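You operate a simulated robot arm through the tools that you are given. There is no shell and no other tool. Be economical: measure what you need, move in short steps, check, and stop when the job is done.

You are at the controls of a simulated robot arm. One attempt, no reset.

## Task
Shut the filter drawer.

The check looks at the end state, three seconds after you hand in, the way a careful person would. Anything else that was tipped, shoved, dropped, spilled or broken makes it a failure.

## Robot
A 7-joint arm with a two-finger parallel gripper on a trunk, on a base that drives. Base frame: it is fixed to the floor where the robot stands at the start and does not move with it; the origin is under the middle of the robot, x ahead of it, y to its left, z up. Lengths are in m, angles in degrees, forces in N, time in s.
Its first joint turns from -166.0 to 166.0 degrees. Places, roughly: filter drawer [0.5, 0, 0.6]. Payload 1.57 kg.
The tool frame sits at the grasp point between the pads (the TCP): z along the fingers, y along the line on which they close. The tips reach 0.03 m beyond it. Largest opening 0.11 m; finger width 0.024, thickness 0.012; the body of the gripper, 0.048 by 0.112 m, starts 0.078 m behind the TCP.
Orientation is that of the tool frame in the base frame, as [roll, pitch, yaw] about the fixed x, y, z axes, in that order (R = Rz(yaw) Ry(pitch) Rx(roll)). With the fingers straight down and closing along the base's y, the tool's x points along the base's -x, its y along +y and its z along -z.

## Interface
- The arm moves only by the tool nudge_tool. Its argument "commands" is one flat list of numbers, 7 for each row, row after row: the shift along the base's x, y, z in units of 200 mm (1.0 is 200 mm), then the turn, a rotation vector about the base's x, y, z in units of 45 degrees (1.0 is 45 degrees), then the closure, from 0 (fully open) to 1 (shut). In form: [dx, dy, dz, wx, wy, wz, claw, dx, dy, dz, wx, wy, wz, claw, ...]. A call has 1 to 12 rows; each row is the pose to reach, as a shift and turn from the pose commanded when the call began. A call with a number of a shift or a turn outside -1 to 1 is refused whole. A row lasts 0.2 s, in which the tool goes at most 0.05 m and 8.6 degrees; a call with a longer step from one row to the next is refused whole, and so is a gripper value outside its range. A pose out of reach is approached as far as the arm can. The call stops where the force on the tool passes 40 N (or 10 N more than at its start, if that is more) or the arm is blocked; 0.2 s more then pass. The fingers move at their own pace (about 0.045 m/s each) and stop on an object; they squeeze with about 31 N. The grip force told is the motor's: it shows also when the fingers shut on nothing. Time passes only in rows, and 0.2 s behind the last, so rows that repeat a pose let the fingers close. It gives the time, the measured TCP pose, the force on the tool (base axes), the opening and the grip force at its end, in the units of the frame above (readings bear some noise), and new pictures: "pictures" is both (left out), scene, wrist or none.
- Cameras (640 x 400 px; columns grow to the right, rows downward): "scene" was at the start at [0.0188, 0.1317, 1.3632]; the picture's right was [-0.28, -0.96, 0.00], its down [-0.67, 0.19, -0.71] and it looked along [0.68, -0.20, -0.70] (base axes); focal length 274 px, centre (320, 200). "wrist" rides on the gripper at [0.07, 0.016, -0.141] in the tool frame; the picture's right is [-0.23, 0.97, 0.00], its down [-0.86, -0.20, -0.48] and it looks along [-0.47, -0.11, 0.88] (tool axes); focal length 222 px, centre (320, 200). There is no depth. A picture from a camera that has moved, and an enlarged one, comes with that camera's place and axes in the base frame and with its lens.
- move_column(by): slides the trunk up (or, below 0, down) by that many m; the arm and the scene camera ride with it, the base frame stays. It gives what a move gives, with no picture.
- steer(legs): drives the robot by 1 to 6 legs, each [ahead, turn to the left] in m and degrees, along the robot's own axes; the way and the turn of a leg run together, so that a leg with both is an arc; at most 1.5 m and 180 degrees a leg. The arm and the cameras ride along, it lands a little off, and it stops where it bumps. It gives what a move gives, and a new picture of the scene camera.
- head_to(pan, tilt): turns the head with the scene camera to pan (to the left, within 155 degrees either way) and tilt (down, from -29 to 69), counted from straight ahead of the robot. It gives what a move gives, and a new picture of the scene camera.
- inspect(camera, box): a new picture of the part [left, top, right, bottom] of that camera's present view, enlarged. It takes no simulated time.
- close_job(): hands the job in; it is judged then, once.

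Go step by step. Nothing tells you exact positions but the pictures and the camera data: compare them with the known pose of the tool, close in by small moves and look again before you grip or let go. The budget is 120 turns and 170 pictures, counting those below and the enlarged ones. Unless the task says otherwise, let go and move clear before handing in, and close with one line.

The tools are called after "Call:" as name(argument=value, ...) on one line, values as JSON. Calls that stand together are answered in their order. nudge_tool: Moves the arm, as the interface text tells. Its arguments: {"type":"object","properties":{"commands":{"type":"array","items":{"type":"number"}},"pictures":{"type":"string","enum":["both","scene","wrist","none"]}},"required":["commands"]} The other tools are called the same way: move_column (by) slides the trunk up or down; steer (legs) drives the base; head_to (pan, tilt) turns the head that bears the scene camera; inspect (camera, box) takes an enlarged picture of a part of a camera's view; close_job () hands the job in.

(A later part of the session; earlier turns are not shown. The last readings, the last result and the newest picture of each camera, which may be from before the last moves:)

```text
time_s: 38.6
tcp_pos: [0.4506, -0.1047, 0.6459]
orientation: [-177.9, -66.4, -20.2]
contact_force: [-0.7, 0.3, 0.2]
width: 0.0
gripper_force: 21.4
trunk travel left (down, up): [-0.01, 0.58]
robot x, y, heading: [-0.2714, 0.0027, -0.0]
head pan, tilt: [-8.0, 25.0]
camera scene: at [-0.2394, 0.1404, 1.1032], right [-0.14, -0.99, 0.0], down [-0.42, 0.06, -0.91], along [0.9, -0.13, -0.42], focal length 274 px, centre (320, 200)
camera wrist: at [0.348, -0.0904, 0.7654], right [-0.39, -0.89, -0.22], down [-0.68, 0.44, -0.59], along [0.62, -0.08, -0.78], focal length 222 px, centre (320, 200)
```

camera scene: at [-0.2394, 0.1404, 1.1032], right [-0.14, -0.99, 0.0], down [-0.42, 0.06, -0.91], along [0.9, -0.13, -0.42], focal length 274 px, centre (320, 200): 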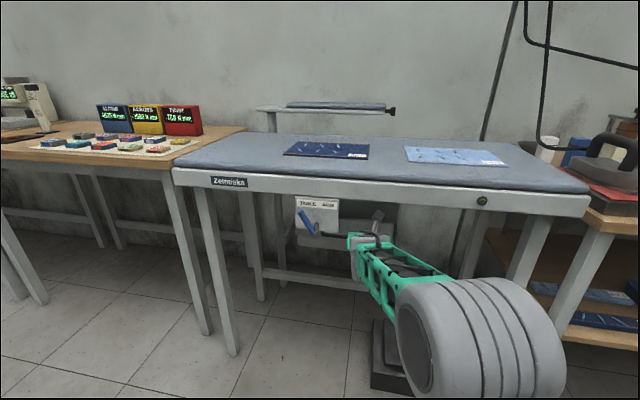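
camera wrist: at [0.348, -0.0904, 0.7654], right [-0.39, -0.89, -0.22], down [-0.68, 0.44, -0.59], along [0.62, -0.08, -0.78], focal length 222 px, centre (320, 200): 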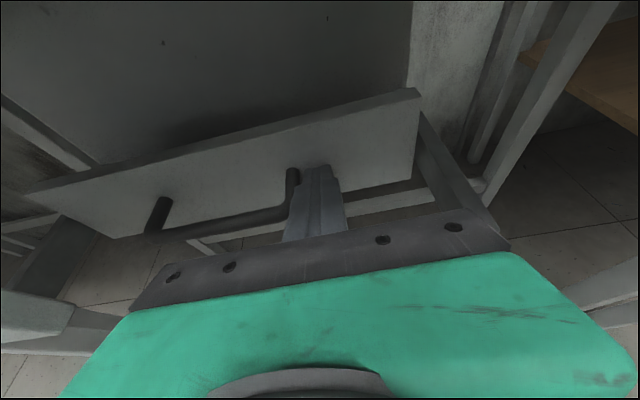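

The tip has passed the old face position and the drawer moved with almost no resistance. I'll keep pushing.

Call:
nudge_tool(commands=[0.06, 0, 0, 0, 0, 0, 1, 0.12, 0, 0, 0, 0, 0, 1, 0.18, 0, 0, 0, 0, 0, 1, 0.24, 0, 0, 0, 0, 0, 1], pictures="both")

Call:
inspect(camera="scene", box=[260, 150, 420, 290])

```text
time_s: 39.6
tcp_pos: [0.4975, -0.1137, 0.6458]
orientation: [-178.2, -66.5, -20.7]
contact_force: [-11.2, -34.8, 1.9]
width: 0.0002
gripper_force: 21.1
trunk travel left (down, up): [-0.01, 0.58]
robot x, y, heading: [-0.2682, -0.0031, -0.4]
head pan, tilt: [-8.0, 25.0]
camera scene: at [-0.2392, 0.1382, 1.1035], right [-0.15, -0.99, 0.0], down [-0.42, 0.06, -0.91], along [0.9, -0.13, -0.42], focal length 274 px, centre (320, 200)
camera wrist: at [0.3948, -0.0982, 0.7655], right [-0.4, -0.89, -0.22], down [-0.67, 0.45, -0.59], along [0.62, -0.09, -0.78], focal length 222 px, centre (320, 200)
```

scene: 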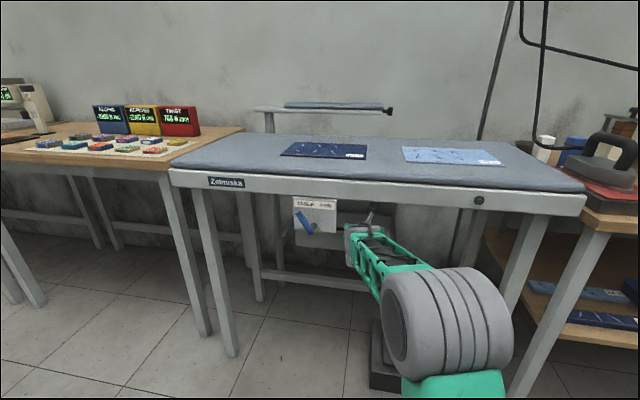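
wrist: 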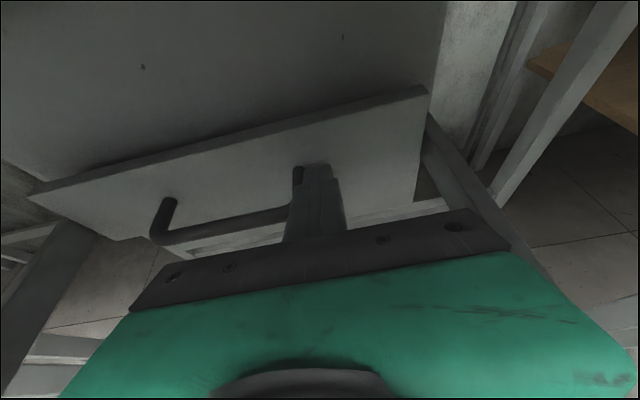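

```text
2.86 times, centred on (340, 220) of scene
camera zoom: at [-0.2392, 0.1382, 1.1035], right [-0.15, -0.99, 0.0], down [-0.42, 0.06, -0.91], along [0.9, -0.13, -0.42], focal length 784 px, centre (263, 143)
```

zoom: 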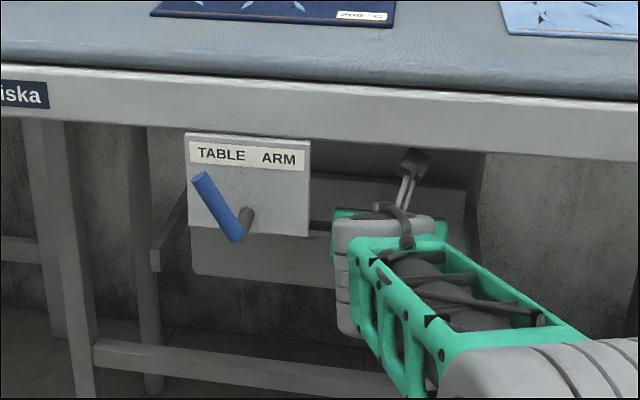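

There's a 35 N sideways force: the gripper body is pressing on the side of the TABLE ARM box because of its 20° yaw. I'll back off straight away and look at the drawer.

Call:
nudge_tool(commands=[-0.05, 0, 0, 0, 0, 0, 1, -0.1, 0, 0, 0, 0, 0, 1, -0.25, 0, 0, 0, 0, 0, 1, -0.4, 0, 0, 0, 0, 0, 1], pictures="wrist")

Call:
steer(legs=[[-0.4, 0]])

Call:
inspect(camera="scene", box=[250, 120, 430, 250])

Call:
inspect(camera="wrist", box=[160, 0, 480, 200])

```text
time_s: 40.6
tcp_pos: [0.4191, -0.1041, 0.6431]
orientation: [-177.7, -66.4, -20.1]
contact_force: [-0.2, -0.5, -0.5]
width: 0.0
gripper_force: 21.3
trunk travel left (down, up): [-0.01, 0.58]
robot x, y, heading: [-0.2689, 0.0, 0.0]
head pan, tilt: [-8.0, 25.0]
camera wrist: at [0.3164, -0.0904, 0.7638], right [-0.39, -0.89, -0.22], down [-0.68, 0.44, -0.59], along [0.62, -0.08, -0.78], focal length 222 px, centre (320, 200)
```

wrist: 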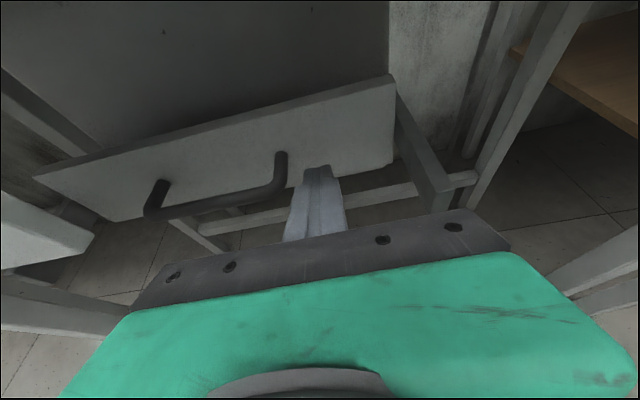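

```text
time_s: 43.1
tcp_pos: [0.0117, -0.1029, 0.6448]
orientation: [-177.8, -66.4, -20.0]
contact_force: [0.1, -1.7, 0.3]
width: 0.0001
gripper_force: 21.8
trunk travel left (down, up): [-0.01, 0.58]
robot x, y, heading: [-0.6798, -0.0042, 0.4]
head pan, tilt: [-8.0, 25.0]
camera scene: at [-0.6475, 0.1398, 1.1032], right [-0.13, -0.99, 0.0], down [-0.42, 0.06, -0.91], along [0.9, -0.12, -0.42], focal length 274 px, centre (320, 200)
```

scene: 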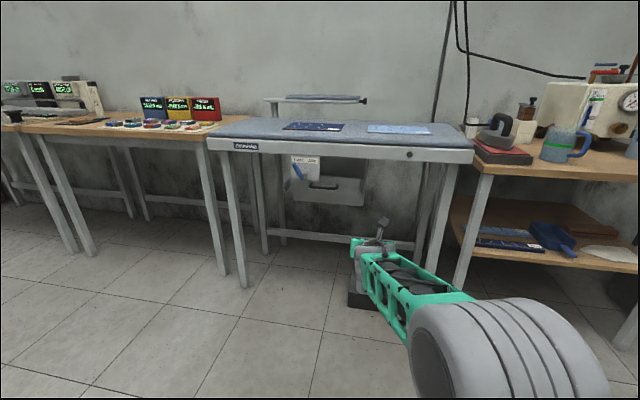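

```text
3.08 times, centred on (340, 185) of scene
camera zoom: at [-0.6475, 0.1398, 1.1032], right [-0.13, -0.99, 0.0], down [-0.42, 0.06, -0.91], along [0.9, -0.12, -0.42], focal length 844 px, centre (258, 246)
```

zoom: 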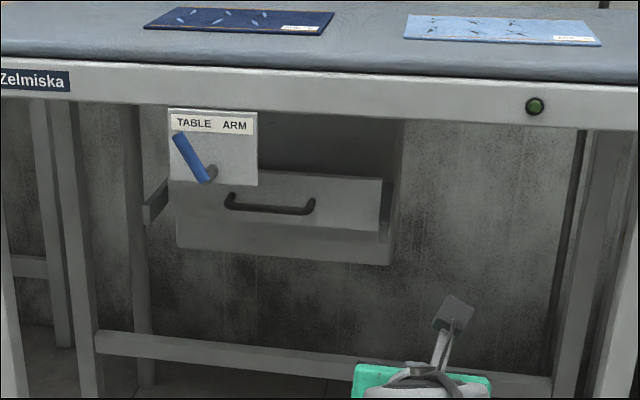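

```text
2.00 times, centred on (320, 100) of wrist
camera zoom: at [-0.0908, -0.0891, 0.7643], right [-0.39, -0.9, -0.22], down [-0.68, 0.44, -0.59], along [0.63, -0.08, -0.78], focal length 444 px, centre (320, 400)
```

zoom: 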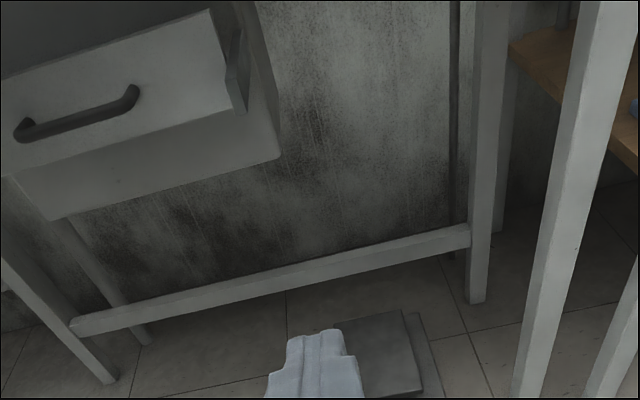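

The drawer went in to about x≈0.52 and still stands out a few centimetres. To push without touching the TABLE ARM box, I'll reposition the base to the right, turned left about 22°, so the tool points straight in.

Call:
steer(legs=[[0, 60], [-0.654, 0], [0, -38]])

```text
time_s: 51.2
tcp_pos: [-0.3248, -0.4088, 0.6446]
orientation: [-177.9, -66.4, 2.0]
contact_force: [0.2, 0.0, -0.1]
width: 0.0
gripper_force: 21.3
trunk travel left (down, up): [-0.01, 0.58]
robot x, y, heading: [-1.0028, -0.5726, 22.1]
head pan, tilt: [-8.0, 25.0]
camera scene: at [-1.0271, -0.4299, 1.1032], right [0.25, -0.97, 0.0], down [-0.41, -0.1, -0.91], along [0.88, 0.22, -0.42], focal length 274 px, centre (320, 200)
```

scene: 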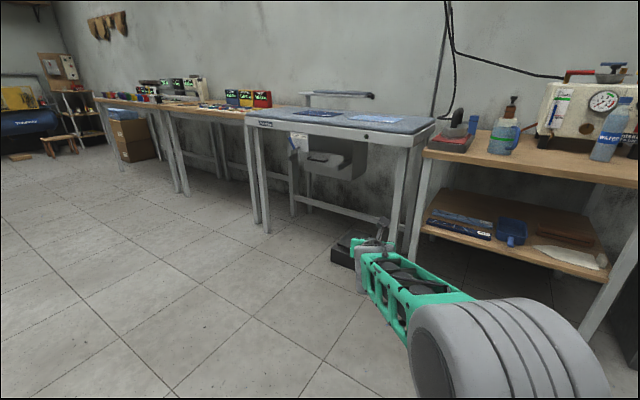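

Call:
inspect(camera="scene", box=[240, 80, 440, 240])

Call:
steer(legs=[[0.68, 0]])

Call:
nudge_tool(commands=[0, 0, 0, 0, 0, 0, 1], pictures="wrist")

```text
2.50 times, centred on (340, 160) of scene
camera zoom: at [-1.0271, -0.4299, 1.1032], right [0.25, -0.97, 0.0], down [-0.41, -0.1, -0.91], along [0.88, 0.22, -0.42], focal length 686 px, centre (270, 300)
```

zoom: 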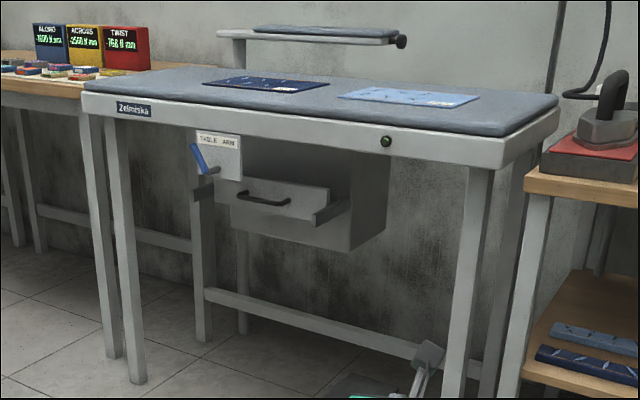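

```text
time_s: 55.0
tcp_pos: [0.3091, -0.1385, 0.6437]
orientation: [-177.9, -66.5, 2.5]
contact_force: [0.3, -0.3, 0.8]
width: 0.0
gripper_force: 21.7
trunk travel left (down, up): [-0.01, 0.58]
robot x, y, heading: [-0.3696, -0.3076, 22.9]
head pan, tilt: [-8.0, 25.0]
camera scene: at [-0.3937, -0.1669, 1.1032], right [0.26, -0.97, 0.0], down [-0.41, -0.11, -0.91], along [0.88, 0.23, -0.42], focal length 274 px, centre (320, 200)
```

scene: 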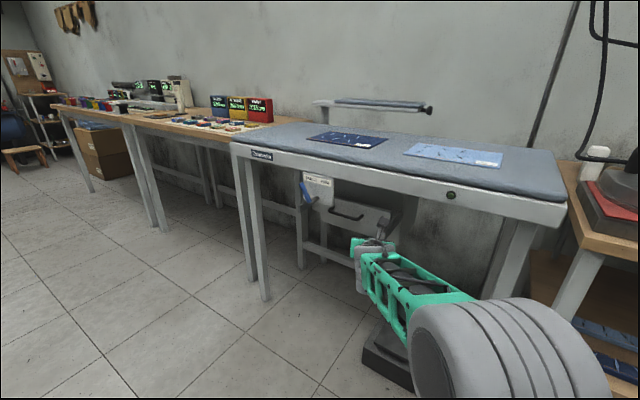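

```text
time_s: 55.4
tcp_pos: [0.3085, -0.1372, 0.6446]
orientation: [-177.8, -66.3, 2.7]
contact_force: [0.2, -0.1, 0.5]
width: 0.0
gripper_force: 21.9
trunk travel left (down, up): [-0.01, 0.58]
robot x, y, heading: [-0.3692, -0.3117, 22.6]
head pan, tilt: [-8.0, 25.0]
camera wrist: at [0.2083, -0.165, 0.7642], right [-0.01, -0.97, -0.22], down [-0.79, 0.15, -0.59], along [0.61, 0.17, -0.78], focal length 222 px, centre (320, 200)
```

wrist: 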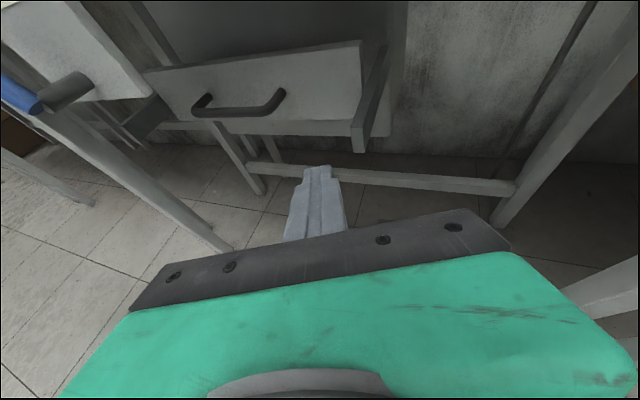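

The tool now points straight at the drawer front, clear of the TABLE ARM box. I'll drive 0.12 m further.

Call:
steer(legs=[[0.12, 0]])

Call:
nudge_tool(commands=[0, -0.07, 0, 0, 0, 0, 1], pictures="wrist")

```text
time_s: 56.6
tcp_pos: [0.4186, -0.0927, 0.6442]
orientation: [-177.9, -66.4, 2.6]
contact_force: [-9.5, -26.3, 0.1]
width: 0.0
gripper_force: 21.0
trunk travel left (down, up): [-0.01, 0.58]
robot x, y, heading: [-0.2561, -0.2605, 22.7]
head pan, tilt: [-8.0, 25.0]
camera scene: at [-0.283, -0.1214, 1.1034], right [0.26, -0.97, 0.0], down [-0.41, -0.11, -0.91], along [0.88, 0.23, -0.42], focal length 274 px, centre (320, 200)
```

scene: 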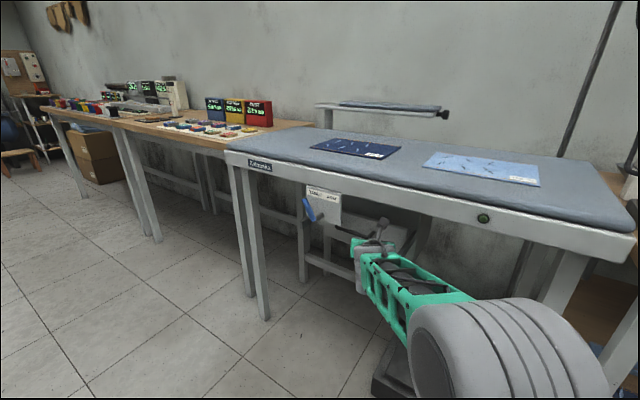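

```text
time_s: 57.0
tcp_pos: [0.4188, -0.1046, 0.6419]
orientation: [-178.1, -66.3, 2.7]
contact_force: [-0.7, 1.0, 0.4]
width: 0.0
gripper_force: 20.8
trunk travel left (down, up): [-0.01, 0.58]
robot x, y, heading: [-0.2569, -0.2601, 23.1]
head pan, tilt: [-8.0, 25.0]
camera wrist: at [0.3191, -0.131, 0.763], right [-0.02, -0.98, -0.22], down [-0.8, 0.15, -0.59], along [0.61, 0.17, -0.78], focal length 222 px, centre (320, 200)
```

wrist: 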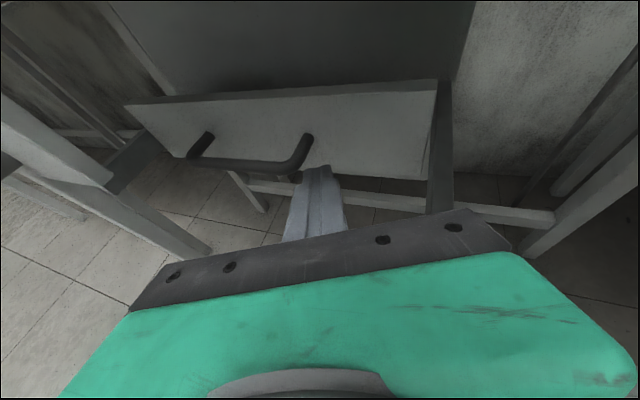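

A brief side contact showed up, the fingertip against the handle's right end, and it cleared once I moved away. I'll shift 1.5 cm further right, then push straight in.

Call:
nudge_tool(commands=[-0.05, -0.05, 0, 0, 0, 0, 1, -0.05, -0.09, 0, 0, 0, 0, 1], pictures="wrist")

```text
time_s: 57.6
tcp_pos: [0.4096, -0.1195, 0.6451]
orientation: [-178.1, -66.3, 2.4]
contact_force: [0.5, -0.2, 0.2]
width: 0.0
gripper_force: 21.1
out of reach, approached as far as the arm can: row 2
trunk travel left (down, up): [-0.01, 0.58]
robot x, y, heading: [-0.2594, -0.2608, 22.5]
head pan, tilt: [-8.0, 25.0]
camera wrist: at [0.3089, -0.1447, 0.7656], right [-0.02, -0.97, -0.22], down [-0.79, 0.15, -0.59], along [0.61, 0.17, -0.78], focal length 222 px, centre (320, 200)
```

wrist: 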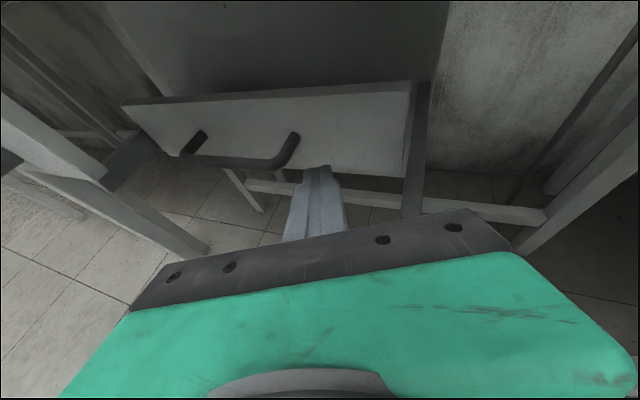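

Clear line now. Push forward in small steps.

Call:
nudge_tool(commands=[0.08, 0.03, 0, 0, 0, 0, 1, 0.16, 0.03, 0, 0, 0, 0, 1, 0.24, 0.03, 0, 0, 0, 0, 1, 0.32, 0.03, 0, 0, 0, 0, 1, 0.4, 0.03, 0, 0, 0, 0, 1, 0.48, 0.03, 0, 0, 0, 0, 1, 0.54, 0.03, 0, 0, 0, 0, 1], pictures="both")

```text
time_s: 58.8
tcp_pos: [0.4753, -0.1165, 0.6367]
orientation: [-177.9, -65.9, 0.4]
contact_force: [-1.7, -7.2, -0.1]
width: 0.0
gripper_force: 20.6
out of reach, approached as far as the arm can: row 3, 4, 5
trunk travel left (down, up): [-0.01, 0.58]
robot x, y, heading: [-0.2578, -0.263, 22.3]
head pan, tilt: [-8.0, 25.0]
stopped in row 5: the force on the tool passed its limit (the readings are from after the stop); the commanded pose is now the measured one
camera scene: at [-0.2813, -0.1204, 1.1032], right [0.25, -0.97, 0.0], down [-0.41, -0.1, -0.91], along [0.88, 0.22, -0.42], focal length 274 px, centre (320, 200)
camera wrist: at [0.3759, -0.1382, 0.7575], right [-0.05, -0.97, -0.22], down [-0.79, 0.18, -0.58], along [0.61, 0.15, -0.78], focal length 222 px, centre (320, 200)
```

scene: 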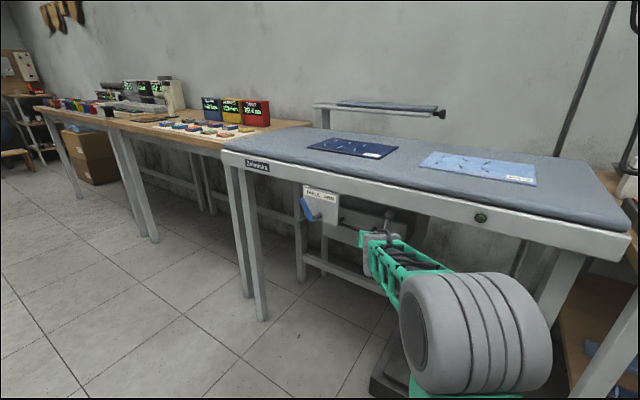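
wrist: 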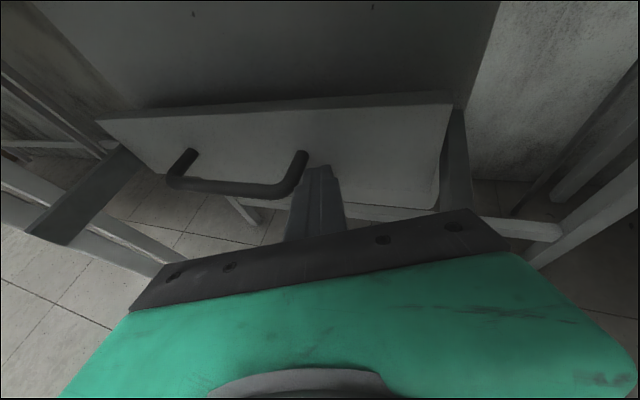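

The push stopped with a side load on the finger; the handle seems further right than I thought, so the drawer may have shifted or skewed in its slides. I'll back off a little and look closely.

Call:
nudge_tool(commands=[-0.08, -0.04, 0, 0, 0, 0, 1, -0.3, -0.04, 0, 0, 0, 0, 1, -0.5, -0.04, 0, 0, 0, 0, 1], pictures="wrist")

Call:
inspect(camera="scene", box=[280, 160, 460, 290])

Call:
inspect(camera="wrist", box=[80, 0, 520, 240])

```text
time_s: 59.6
tcp_pos: [0.3757, -0.1221, 0.6353]
orientation: [-177.9, -65.9, 0.6]
contact_force: [0.9, -0.5, -0.3]
width: 0.0
gripper_force: 21.3
trunk travel left (down, up): [-0.01, 0.58]
robot x, y, heading: [-0.2538, -0.2646, 22.4]
head pan, tilt: [-8.0, 25.0]
camera wrist: at [0.2765, -0.1455, 0.7571], right [-0.05, -0.97, -0.22], down [-0.79, 0.17, -0.58], along [0.61, 0.15, -0.78], focal length 222 px, centre (320, 200)
```

wrist: 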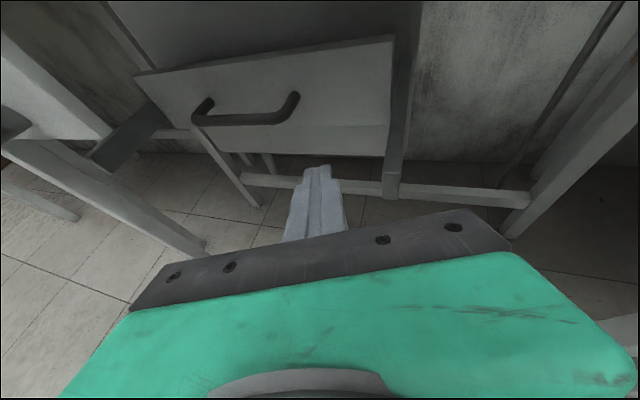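

```text
3.08 times, centred on (370, 225) of scene
camera zoom: at [-0.2813, -0.1199, 1.1032], right [0.25, -0.97, 0.0], down [-0.41, -0.1, -0.91], along [0.88, 0.22, -0.42], focal length 844 px, centre (166, 123)
```

zoom: 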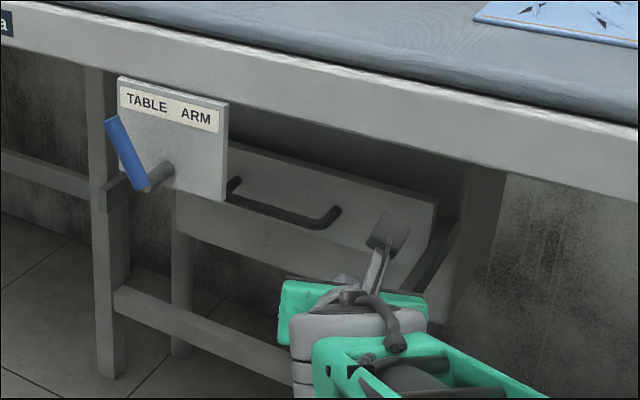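

```text
1.45 times, centred on (300, 120) of wrist
camera zoom: at [0.2765, -0.1455, 0.7571], right [-0.05, -0.97, -0.22], down [-0.79, 0.17, -0.58], along [0.61, 0.15, -0.78], focal length 323 px, centre (349, 316)
```

zoom: 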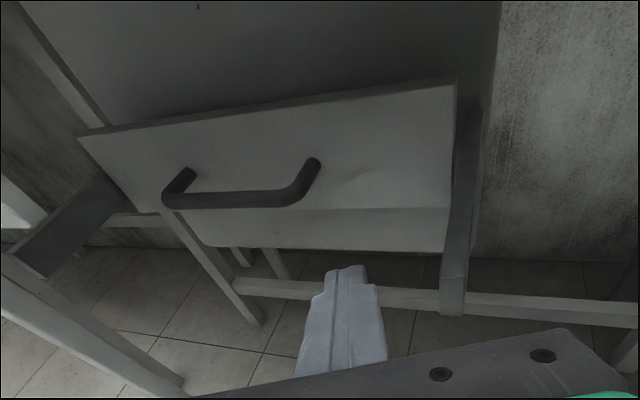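

Comparing edges in several views, the whole table is rotated about 21°: its front runs from far-left to near-right, so the drawer slides along roughly heading −21°, not straight along x. I'll go back to heading 0, where the tool yaw of −20° matches, and push along (0.93, −0.36).

Call:
steer(legs=[[-0.806, 0], [0, 37.5], [0.645, 0], [0, -60]])

Call:
inspect(camera="scene", box=[250, 120, 430, 250])

```text
time_s: 71.5
tcp_pos: [-0.0349, -0.0898, 0.6366]
orientation: [-177.8, -66.0, -20.2]
contact_force: [0.2, -0.2, 0.1]
width: 0.0
gripper_force: 21.1
trunk travel left (down, up): [-0.01, 0.58]
robot x, y, heading: [-0.6786, 0.0018, 1.8]
head pan, tilt: [-8.0, 25.0]
camera scene: at [-0.6507, 0.1445, 1.1032], right [-0.11, -0.99, 0.0], down [-0.42, 0.05, -0.91], along [0.9, -0.1, -0.42], focal length 274 px, centre (320, 200)
```

scene: 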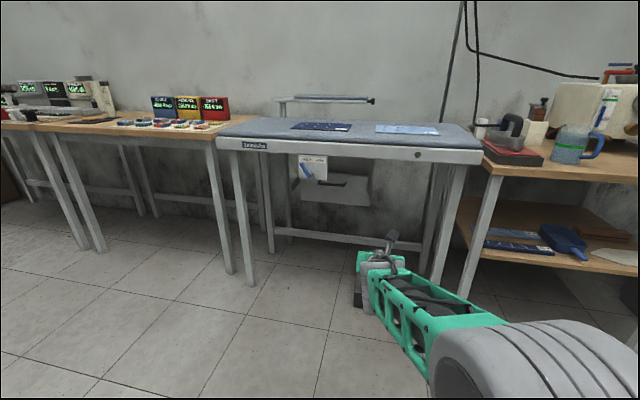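

```text
3.08 times, centred on (340, 185) of scene
camera zoom: at [-0.6507, 0.1445, 1.1032], right [-0.11, -0.99, 0.0], down [-0.42, 0.05, -0.91], along [0.9, -0.1, -0.42], focal length 844 px, centre (258, 246)
```

zoom: 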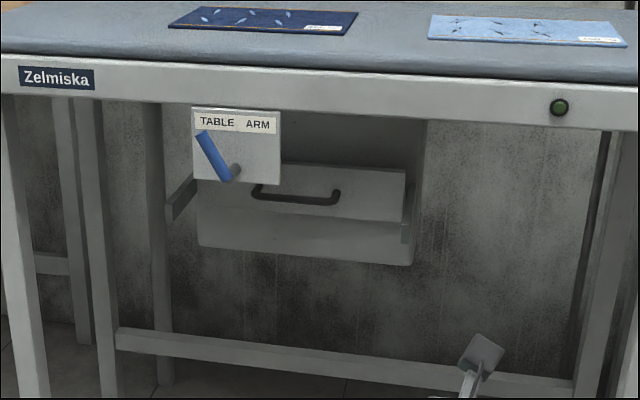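

The drawer still stands out but is straight. I'll correct the heading and drive in 0.43 m.

Call:
steer(legs=[[0, -2], [0.42, 0]])

Call:
nudge_tool(commands=[0, 0, 0.07, 0, 0, 0, 1], pictures="wrist")

```text
time_s: 74.5
tcp_pos: [0.3805, -0.1131, 0.6377]
orientation: [-177.8, -66.0, -22.0]
contact_force: [-0.3, 0.1, 0.7]
width: 0.0
gripper_force: 21.3
trunk travel left (down, up): [-0.01, 0.58]
robot x, y, heading: [-0.256, -0.0014, -0.2]
head pan, tilt: [-8.0, 25.0]
camera scene: at [-0.2268, 0.1416, 1.1032], right [-0.14, -0.99, 0.0], down [-0.42, 0.06, -0.91], along [0.9, -0.13, -0.42], focal length 274 px, centre (320, 200)
```

scene: 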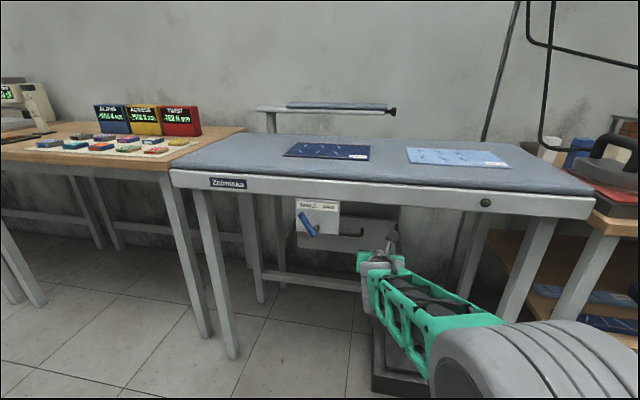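

```text
time_s: 74.9
tcp_pos: [0.3803, -0.1127, 0.6503]
orientation: [-177.9, -65.8, -22.0]
contact_force: [0.2, -0.5, -0.1]
width: 0.0
gripper_force: 21.6
trunk travel left (down, up): [-0.01, 0.58]
robot x, y, heading: [-0.259, 0.0034, -0.2]
head pan, tilt: [-8.0, 25.0]
camera wrist: at [0.279, -0.0956, 0.7714], right [-0.42, -0.88, -0.22], down [-0.67, 0.47, -0.58], along [0.62, -0.1, -0.78], focal length 222 px, centre (320, 200)
```

wrist: 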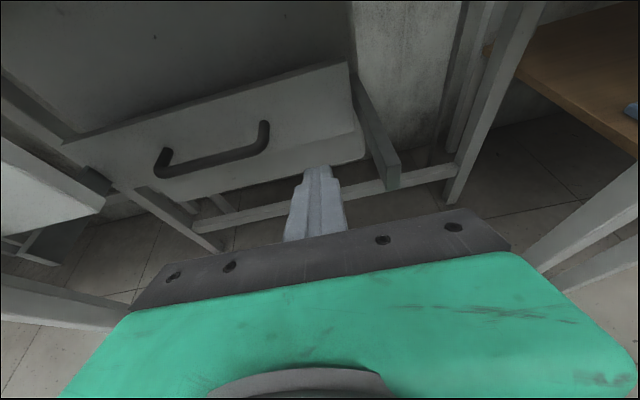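

Good alignment: the push line falls between the handle and the right edge. I'll drive 0.08 m more and trim slightly right.

Call:
steer(legs=[[0.08, 0]])

Call:
nudge_tool(commands=[-0.03, -0.07, 0, 0, 0, 0, 1], pictures="wrist")

```text
time_s: 75.9
tcp_pos: [0.4601, -0.1133, 0.6513]
orientation: [-177.8, -66.0, -22.1]
contact_force: [-0.4, -0.3, -0.6]
width: 0.0001
gripper_force: 21.1
trunk travel left (down, up): [-0.01, 0.58]
robot x, y, heading: [-0.182, 0.002, -0.3]
head pan, tilt: [-8.0, 25.0]
camera scene: at [-0.1454, 0.1413, 1.1032], right [-0.14, -0.99, 0.0], down [-0.42, 0.06, -0.91], along [0.9, -0.13, -0.42], focal length 274 px, centre (320, 200)
```

scene: 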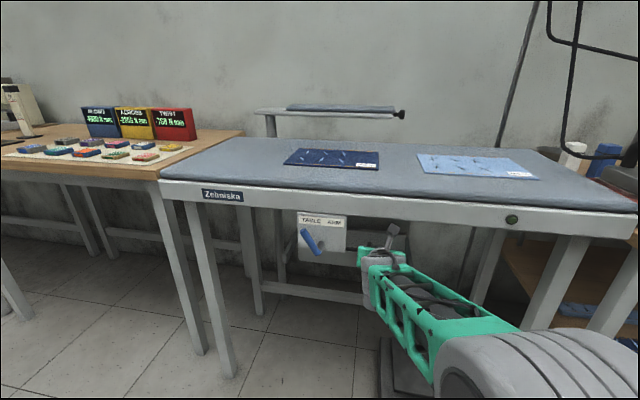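

```text
time_s: 76.3
tcp_pos: [0.4548, -0.1279, 0.6503]
orientation: [-177.9, -66.2, -22.0]
contact_force: [0.4, 1.1, -0.3]
width: 0.0001
gripper_force: 20.9
trunk travel left (down, up): [-0.01, 0.58]
robot x, y, heading: [-0.1811, 0.0026, -0.1]
head pan, tilt: [-8.0, 25.0]
camera wrist: at [0.354, -0.1105, 0.7718], right [-0.42, -0.88, -0.22], down [-0.67, 0.47, -0.58], along [0.62, -0.1, -0.78], focal length 222 px, centre (320, 200)
```

wrist: 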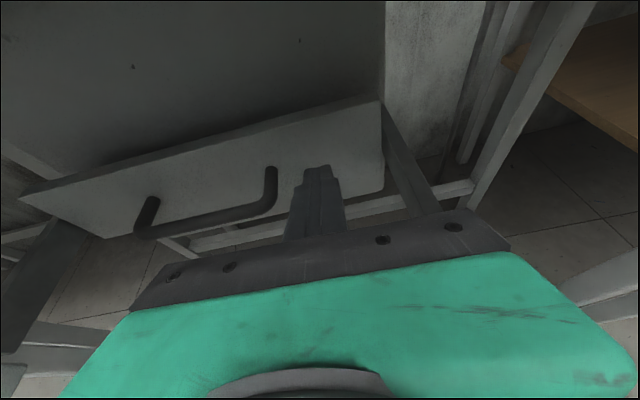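

The fingertip sits just in front of the clear face. Pushing along the drawer's slide direction.

Call:
nudge_tool(commands=[0.07, -0.027, 0, 0, 0, 0, 1, 0.14, -0.054, 0, 0, 0, 0, 1, 0.21, -0.081, 0, 0, 0, 0, 1, 0.28, -0.108, 0, 0, 0, 0, 1, 0.35, -0.135, 0, 0, 0, 0, 1, 0.42, -0.162, 0, 0, 0, 0, 1], pictures="both")

```text
time_s: 76.8
tcp_pos: [0.4657, -0.1319, 0.65]
orientation: [-177.8, -66.1, -22.1]
contact_force: [-15.2, 5.3, -0.9]
width: 0.0001
gripper_force: 21.0
trunk travel left (down, up): [-0.01, 0.58]
robot x, y, heading: [-0.1793, 0.0011, -0.2]
head pan, tilt: [-8.0, 25.0]
stopped in row 2: the force on the tool passed its limit (the readings are from after the stop); the commanded pose is now the measured one
camera scene: at [-0.1468, 0.1417, 1.1031], right [-0.14, -0.99, 0.0], down [-0.42, 0.06, -0.91], along [0.9, -0.13, -0.42], focal length 274 px, centre (320, 200)
camera wrist: at [0.3649, -0.1143, 0.7716], right [-0.42, -0.88, -0.22], down [-0.66, 0.47, -0.58], along [0.62, -0.1, -0.78], focal length 222 px, centre (320, 200)
```

scene: 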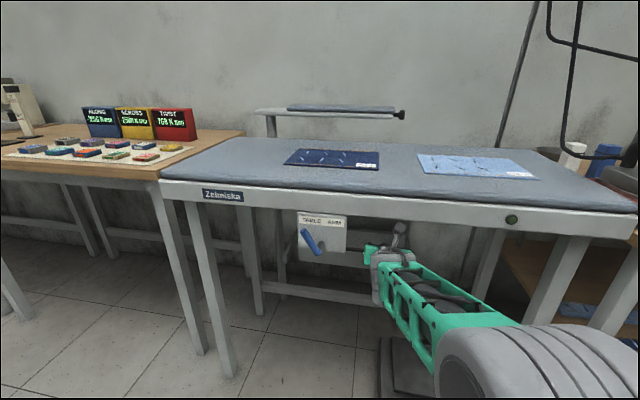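
wrist: 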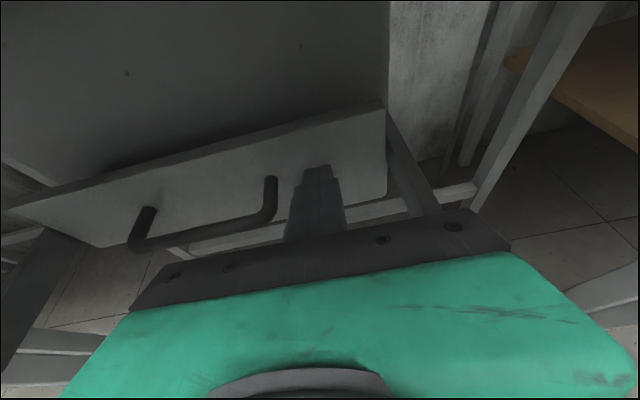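

The force now opposes the push squarely, so either the drawer is at its stop or something is jamming it. Zooming in to judge.

Call:
inspect(camera="wrist", box=[0, 60, 460, 280])

Call:
inspect(camera="scene", box=[270, 190, 430, 300])

```text
1.39 times, centred on (230, 170) of wrist
camera zoom: at [0.3649, -0.1143, 0.7716], right [-0.42, -0.88, -0.22], down [-0.66, 0.47, -0.58], along [0.62, -0.1, -0.78], focal length 309 px, centre (445, 242)
```

zoom: 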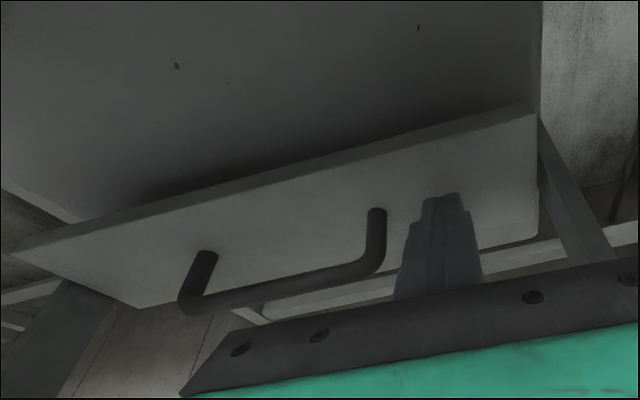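

```text
3.64 times, centred on (350, 245) of scene
camera zoom: at [-0.1468, 0.1417, 1.1031], right [-0.14, -0.99, 0.0], down [-0.42, 0.06, -0.91], along [0.9, -0.13, -0.42], focal length 997 px, centre (211, 36)
```

zoom: 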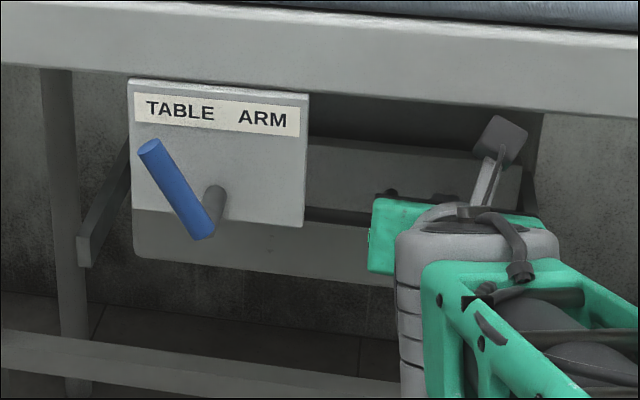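

The panel looks almost against the housing, but I want to see whether a gap remains. Backing off a bit for an unobstructed view.

Call:
nudge_tool(commands=[-0.15, 0.05, 0, 0, 0, 0, 1, -0.3, 0.1, 0.05, 0, 0, 0, 1, -0.45, 0.15, 0.1, 0, 0, 0, 1], pictures="none")

Call:
inspect(camera="wrist", box=[40, 0, 440, 220])

Call:
inspect(camera="wrist", box=[240, 30, 440, 180])

```text
time_s: 77.6
tcp_pos: [0.376, -0.1033, 0.6688]
orientation: [-177.9, -65.8, -21.9]
contact_force: [-0.2, 0.1, 0.4]
width: 0.0
gripper_force: 21.6
trunk travel left (down, up): [-0.01, 0.58]
robot x, y, heading: [-0.1771, -0.0016, -0.3]
head pan, tilt: [-8.0, 25.0]
```

```text
1.60 times, centred on (240, 110) of wrist
camera zoom: at [0.2757, -0.0849, 0.7897], right [-0.42, -0.88, -0.22], down [-0.67, 0.47, -0.58], along [0.61, -0.1, -0.78], focal length 355 px, centre (448, 344)
```

zoom: 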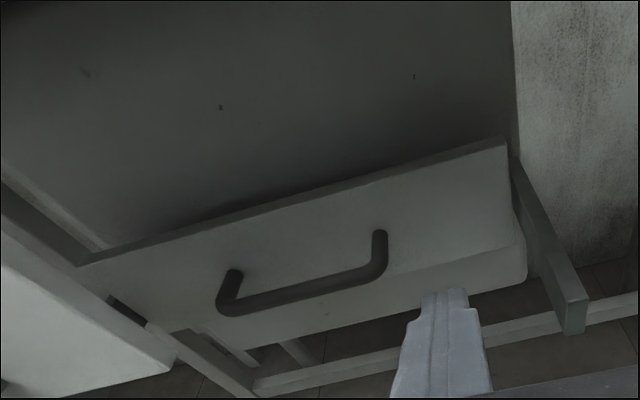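

```text
2.67 times, centred on (340, 105) of wrist
camera zoom: at [0.2757, -0.0849, 0.7897], right [-0.42, -0.88, -0.22], down [-0.67, 0.47, -0.58], along [0.61, -0.1, -0.78], focal length 592 px, centre (267, 453)
```

zoom: 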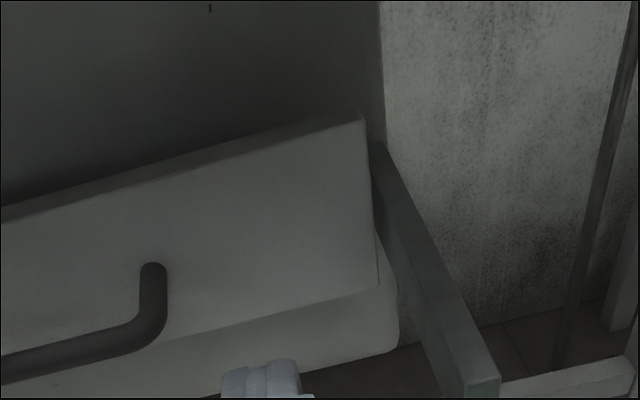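

The push geometry fits the gripper's palm having hit the end of the right-hand rail (n≈0.40), not the drawer. I'll shift about 1.7 cm left, between handle and rail, keep higher, and push again.

Call:
nudge_tool(commands=[0.03, 0.085, -0.02, 0, 0, 0, 1, 0.23, 0.005, -0.02, 0, 0, 0, 1, 0.39, -0.055, -0.02, 0, 0, 0, 1], pictures="wrist")

```text
time_s: 78.4
tcp_pos: [0.4529, -0.1117, 0.6662]
orientation: [-177.7, -66.0, -22.2]
contact_force: [0.3, 0.3, 0.4]
width: 0.0002
gripper_force: 21.1
trunk travel left (down, up): [-0.01, 0.58]
robot x, y, heading: [-0.1729, -0.0015, -0.1]
head pan, tilt: [-8.0, 25.0]
camera wrist: at [0.3522, -0.0943, 0.787], right [-0.42, -0.88, -0.22], down [-0.66, 0.47, -0.58], along [0.62, -0.1, -0.78], focal length 222 px, centre (320, 200)
```

wrist: 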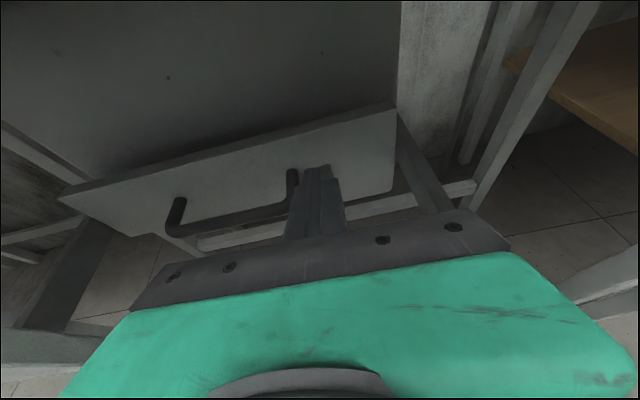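

Call:
nudge_tool(commands=[0.06, -0.045, 0, 0, 0, 0, 1, 0.13, -0.072, 0, 0, 0, 0, 1, 0.2, -0.099, 0, 0, 0, 0, 1, 0.27, -0.126, 0, 0, 0, 0, 1, 0.34, -0.153, 0, 0, 0, 0, 1, 0.41, -0.18, 0, 0, 0, 0, 1], pictures="wrist")

```text
time_s: 78.7
tcp_pos: [0.4589, -0.1151, 0.6647]
orientation: [-177.9, -66.0, -22.0]
contact_force: [-17.8, 4.9, -1.1]
width: 0.0002
gripper_force: 21.0
trunk travel left (down, up): [-0.01, 0.58]
robot x, y, heading: [-0.1761, 0.0018, -0.1]
head pan, tilt: [-8.0, 25.0]
stopped in row 1: the force on the tool passed its limit (the readings are from after the stop); the commanded pose is now the measured one
camera wrist: at [0.3583, -0.0984, 0.7861], right [-0.42, -0.88, -0.22], down [-0.67, 0.46, -0.58], along [0.62, -0.1, -0.78], focal length 222 px, centre (320, 200)
```

wrist: 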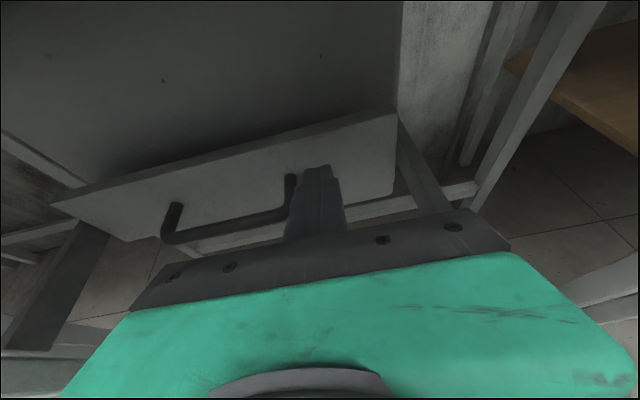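

The stop came earlier when I was higher: the wrist camera block (z≈0.79) is catching the table apron's underside. Lowering by 3 cm, as in the first successful push, clears it.

Call:
nudge_tool(commands=[-0.15, 0.05, 0, 0, 0, 0, 1, -0.15, 0.05, -0.15, 0, 0, 0, 1, 0, -0.005, -0.15, 0, 0, 0, 1], pictures="wrist")

Call:
inspect(camera="scene", box=[270, 190, 430, 300])

```text
time_s: 79.5
tcp_pos: [0.4608, -0.1197, 0.6345]
orientation: [-178.0, -65.8, -22.0]
contact_force: [0.4, 0.6, 0.9]
width: 0.0
gripper_force: 21.1
trunk travel left (down, up): [-0.01, 0.58]
robot x, y, heading: [-0.1776, -0.0006, 0.0]
head pan, tilt: [-8.0, 25.0]
camera wrist: at [0.3604, -0.1014, 0.7559], right [-0.42, -0.88, -0.22], down [-0.67, 0.47, -0.58], along [0.62, -0.1, -0.78], focal length 222 px, centre (320, 200)
```

wrist: 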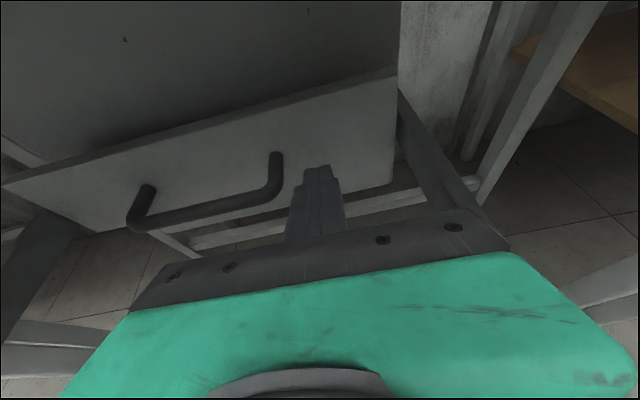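

```text
3.64 times, centred on (350, 245) of scene
camera zoom: at [-0.1457, 0.1414, 1.1032], right [-0.14, -0.99, 0.0], down [-0.42, 0.06, -0.91], along [0.9, -0.13, -0.42], focal length 997 px, centre (211, 36)
```

zoom: 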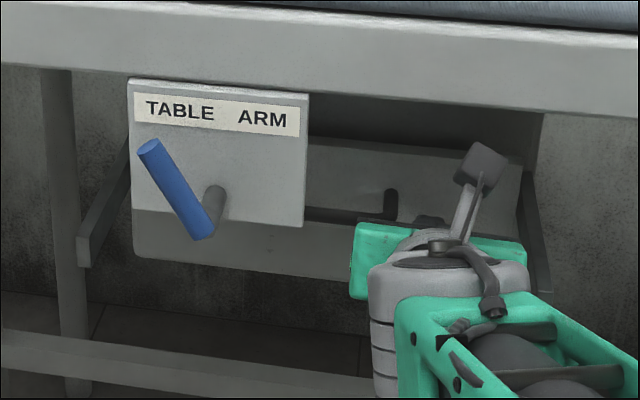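

No contact force here now, which confirms it. Pushing along the slide direction.

Call:
nudge_tool(commands=[0.07, -0.027, 0, 0, 0, 0, 1, 0.14, -0.054, 0, 0, 0, 0, 1, 0.21, -0.081, 0, 0, 0, 0, 1, 0.28, -0.108, 0, 0, 0, 0, 1, 0.35, -0.135, 0, 0, 0, 0, 1, 0.42, -0.162, 0, 0, 0, 0, 1], pictures="both")

```text
time_s: 80.5
tcp_pos: [0.5075, -0.1361, 0.6331]
orientation: [-177.9, -65.6, -21.9]
contact_force: [-32.7, 8.3, 9.4]
width: 0.0002
gripper_force: 21.3
trunk travel left (down, up): [-0.01, 0.58]
robot x, y, heading: [-0.1823, -0.0017, -0.1]
head pan, tilt: [-8.0, 25.0]
stopped in row 4: the force on the tool passed its limit (the readings are from after the stop); the commanded pose is now the measured one
camera scene: at [-0.149, 0.142, 1.1034], right [-0.14, -0.99, 0.0], down [-0.42, 0.06, -0.91], along [0.9, -0.13, -0.42], focal length 274 px, centre (320, 200)
camera wrist: at [0.4066, -0.1182, 0.7555], right [-0.42, -0.88, -0.22], down [-0.67, 0.47, -0.58], along [0.61, -0.1, -0.79], focal length 222 px, centre (320, 200)
```

scene: 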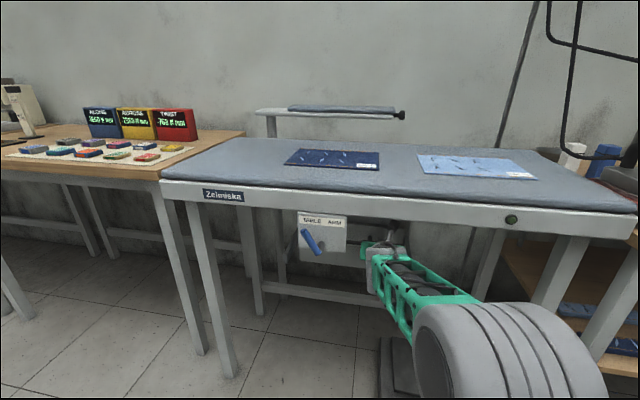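
wrist: 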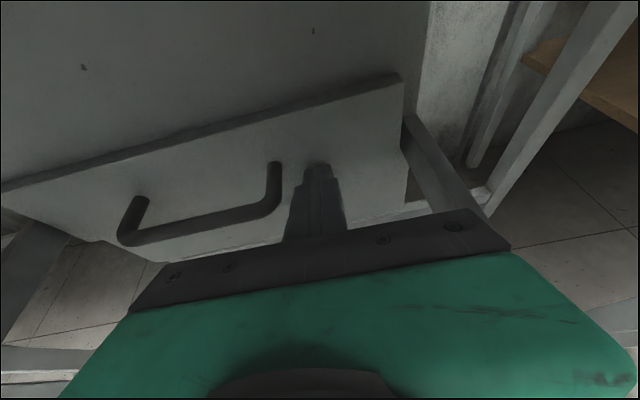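

Now the fingertip meets the face squarely and the drawer resists at over 40 N, which suggests it is fully home. Zooming in on the seam.

Call:
inspect(camera="wrist", box=[0, 50, 240, 250])

Call:
inspect(camera="wrist", box=[220, 50, 460, 250])

```text
2.00 times, centred on (120, 150) of wrist
camera zoom: at [0.4066, -0.1182, 0.7555], right [-0.42, -0.88, -0.22], down [-0.67, 0.47, -0.58], along [0.61, -0.1, -0.79], focal length 444 px, centre (720, 300)
```

zoom: 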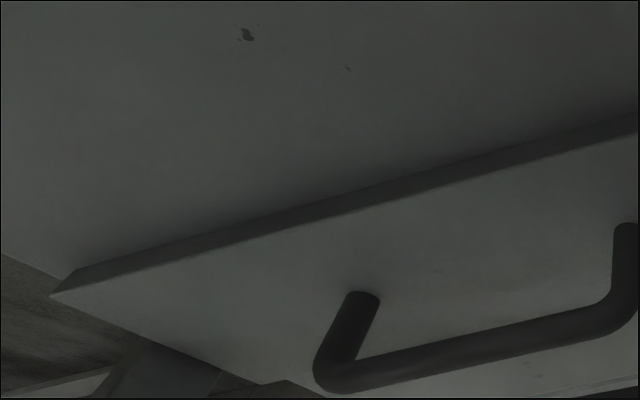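

```text
2.00 times, centred on (340, 150) of wrist
camera zoom: at [0.4066, -0.1182, 0.7555], right [-0.42, -0.88, -0.22], down [-0.67, 0.47, -0.58], along [0.61, -0.1, -0.79], focal length 444 px, centre (280, 300)
```

zoom: 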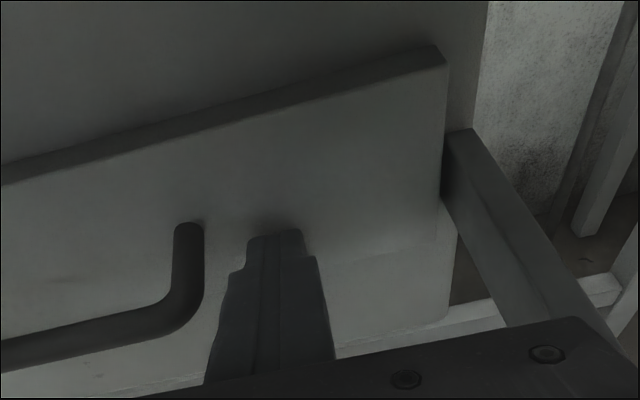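

The panel now sits flush on the housing along its whole length; the earlier shadow gap is gone. One short confirming push, then I'll back off and check it stays.

Call:
nudge_tool(commands=[0.04, -0.015, 0, 0, 0, 0, 1, 0.08, -0.03, 0, 0, 0, 0, 1], pictures="none")

Call:
nudge_tool(commands=[-0.1, 0.038, 0, 0, 0, 0, 1, -0.25, 0.095, 0, 0, 0, 0, 1, -0.4, 0.15, 0, 0, 0, 0, 1, -0.6, 0.2, 0, 0, 0, 0, 1], pictures="wrist")

Call:
inspect(camera="wrist", box=[80, 0, 460, 220])

```text
time_s: 80.8
tcp_pos: [0.507, -0.1366, 0.6344]
orientation: [-178.0, -65.5, -21.9]
contact_force: [-30.8, 7.9, 11.0]
width: 0.0
gripper_force: 20.9
trunk travel left (down, up): [-0.01, 0.58]
robot x, y, heading: [-0.1814, 0.0007, -0.2]
head pan, tilt: [-8.0, 25.0]
stopped in row 1: the force on the tool passed its limit (the readings are from after the stop); the commanded pose is now the measured one
```

```text
time_s: 81.8
tcp_pos: [0.3914, -0.0953, 0.6299]
orientation: [-178.1, -65.2, -21.8]
contact_force: [-0.8, 0.3, -0.8]
width: 0.0002
gripper_force: 21.3
trunk travel left (down, up): [-0.01, 0.58]
robot x, y, heading: [-0.1785, -0.0002, 0.1]
head pan, tilt: [-8.0, 25.0]
camera wrist: at [0.2905, -0.0783, 0.7518], right [-0.42, -0.88, -0.22], down [-0.67, 0.47, -0.57], along [0.61, -0.09, -0.79], focal length 222 px, centre (320, 200)
```

wrist: 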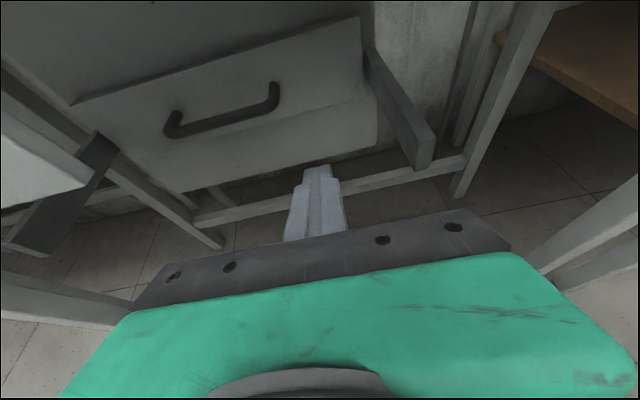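

```text
1.68 times, centred on (270, 110) of wrist
camera zoom: at [0.2905, -0.0783, 0.7518], right [-0.42, -0.88, -0.22], down [-0.67, 0.47, -0.57], along [0.61, -0.09, -0.79], focal length 374 px, centre (404, 352)
```

zoom: 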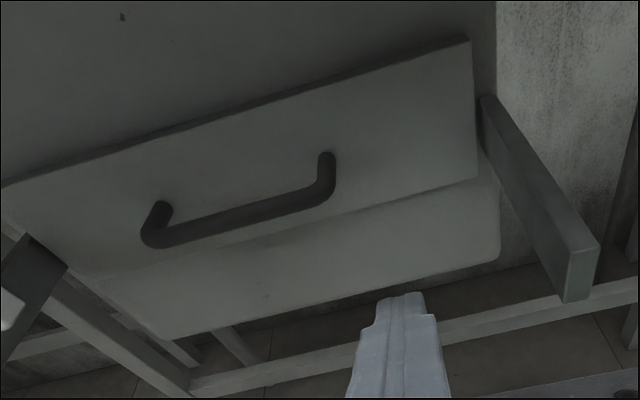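

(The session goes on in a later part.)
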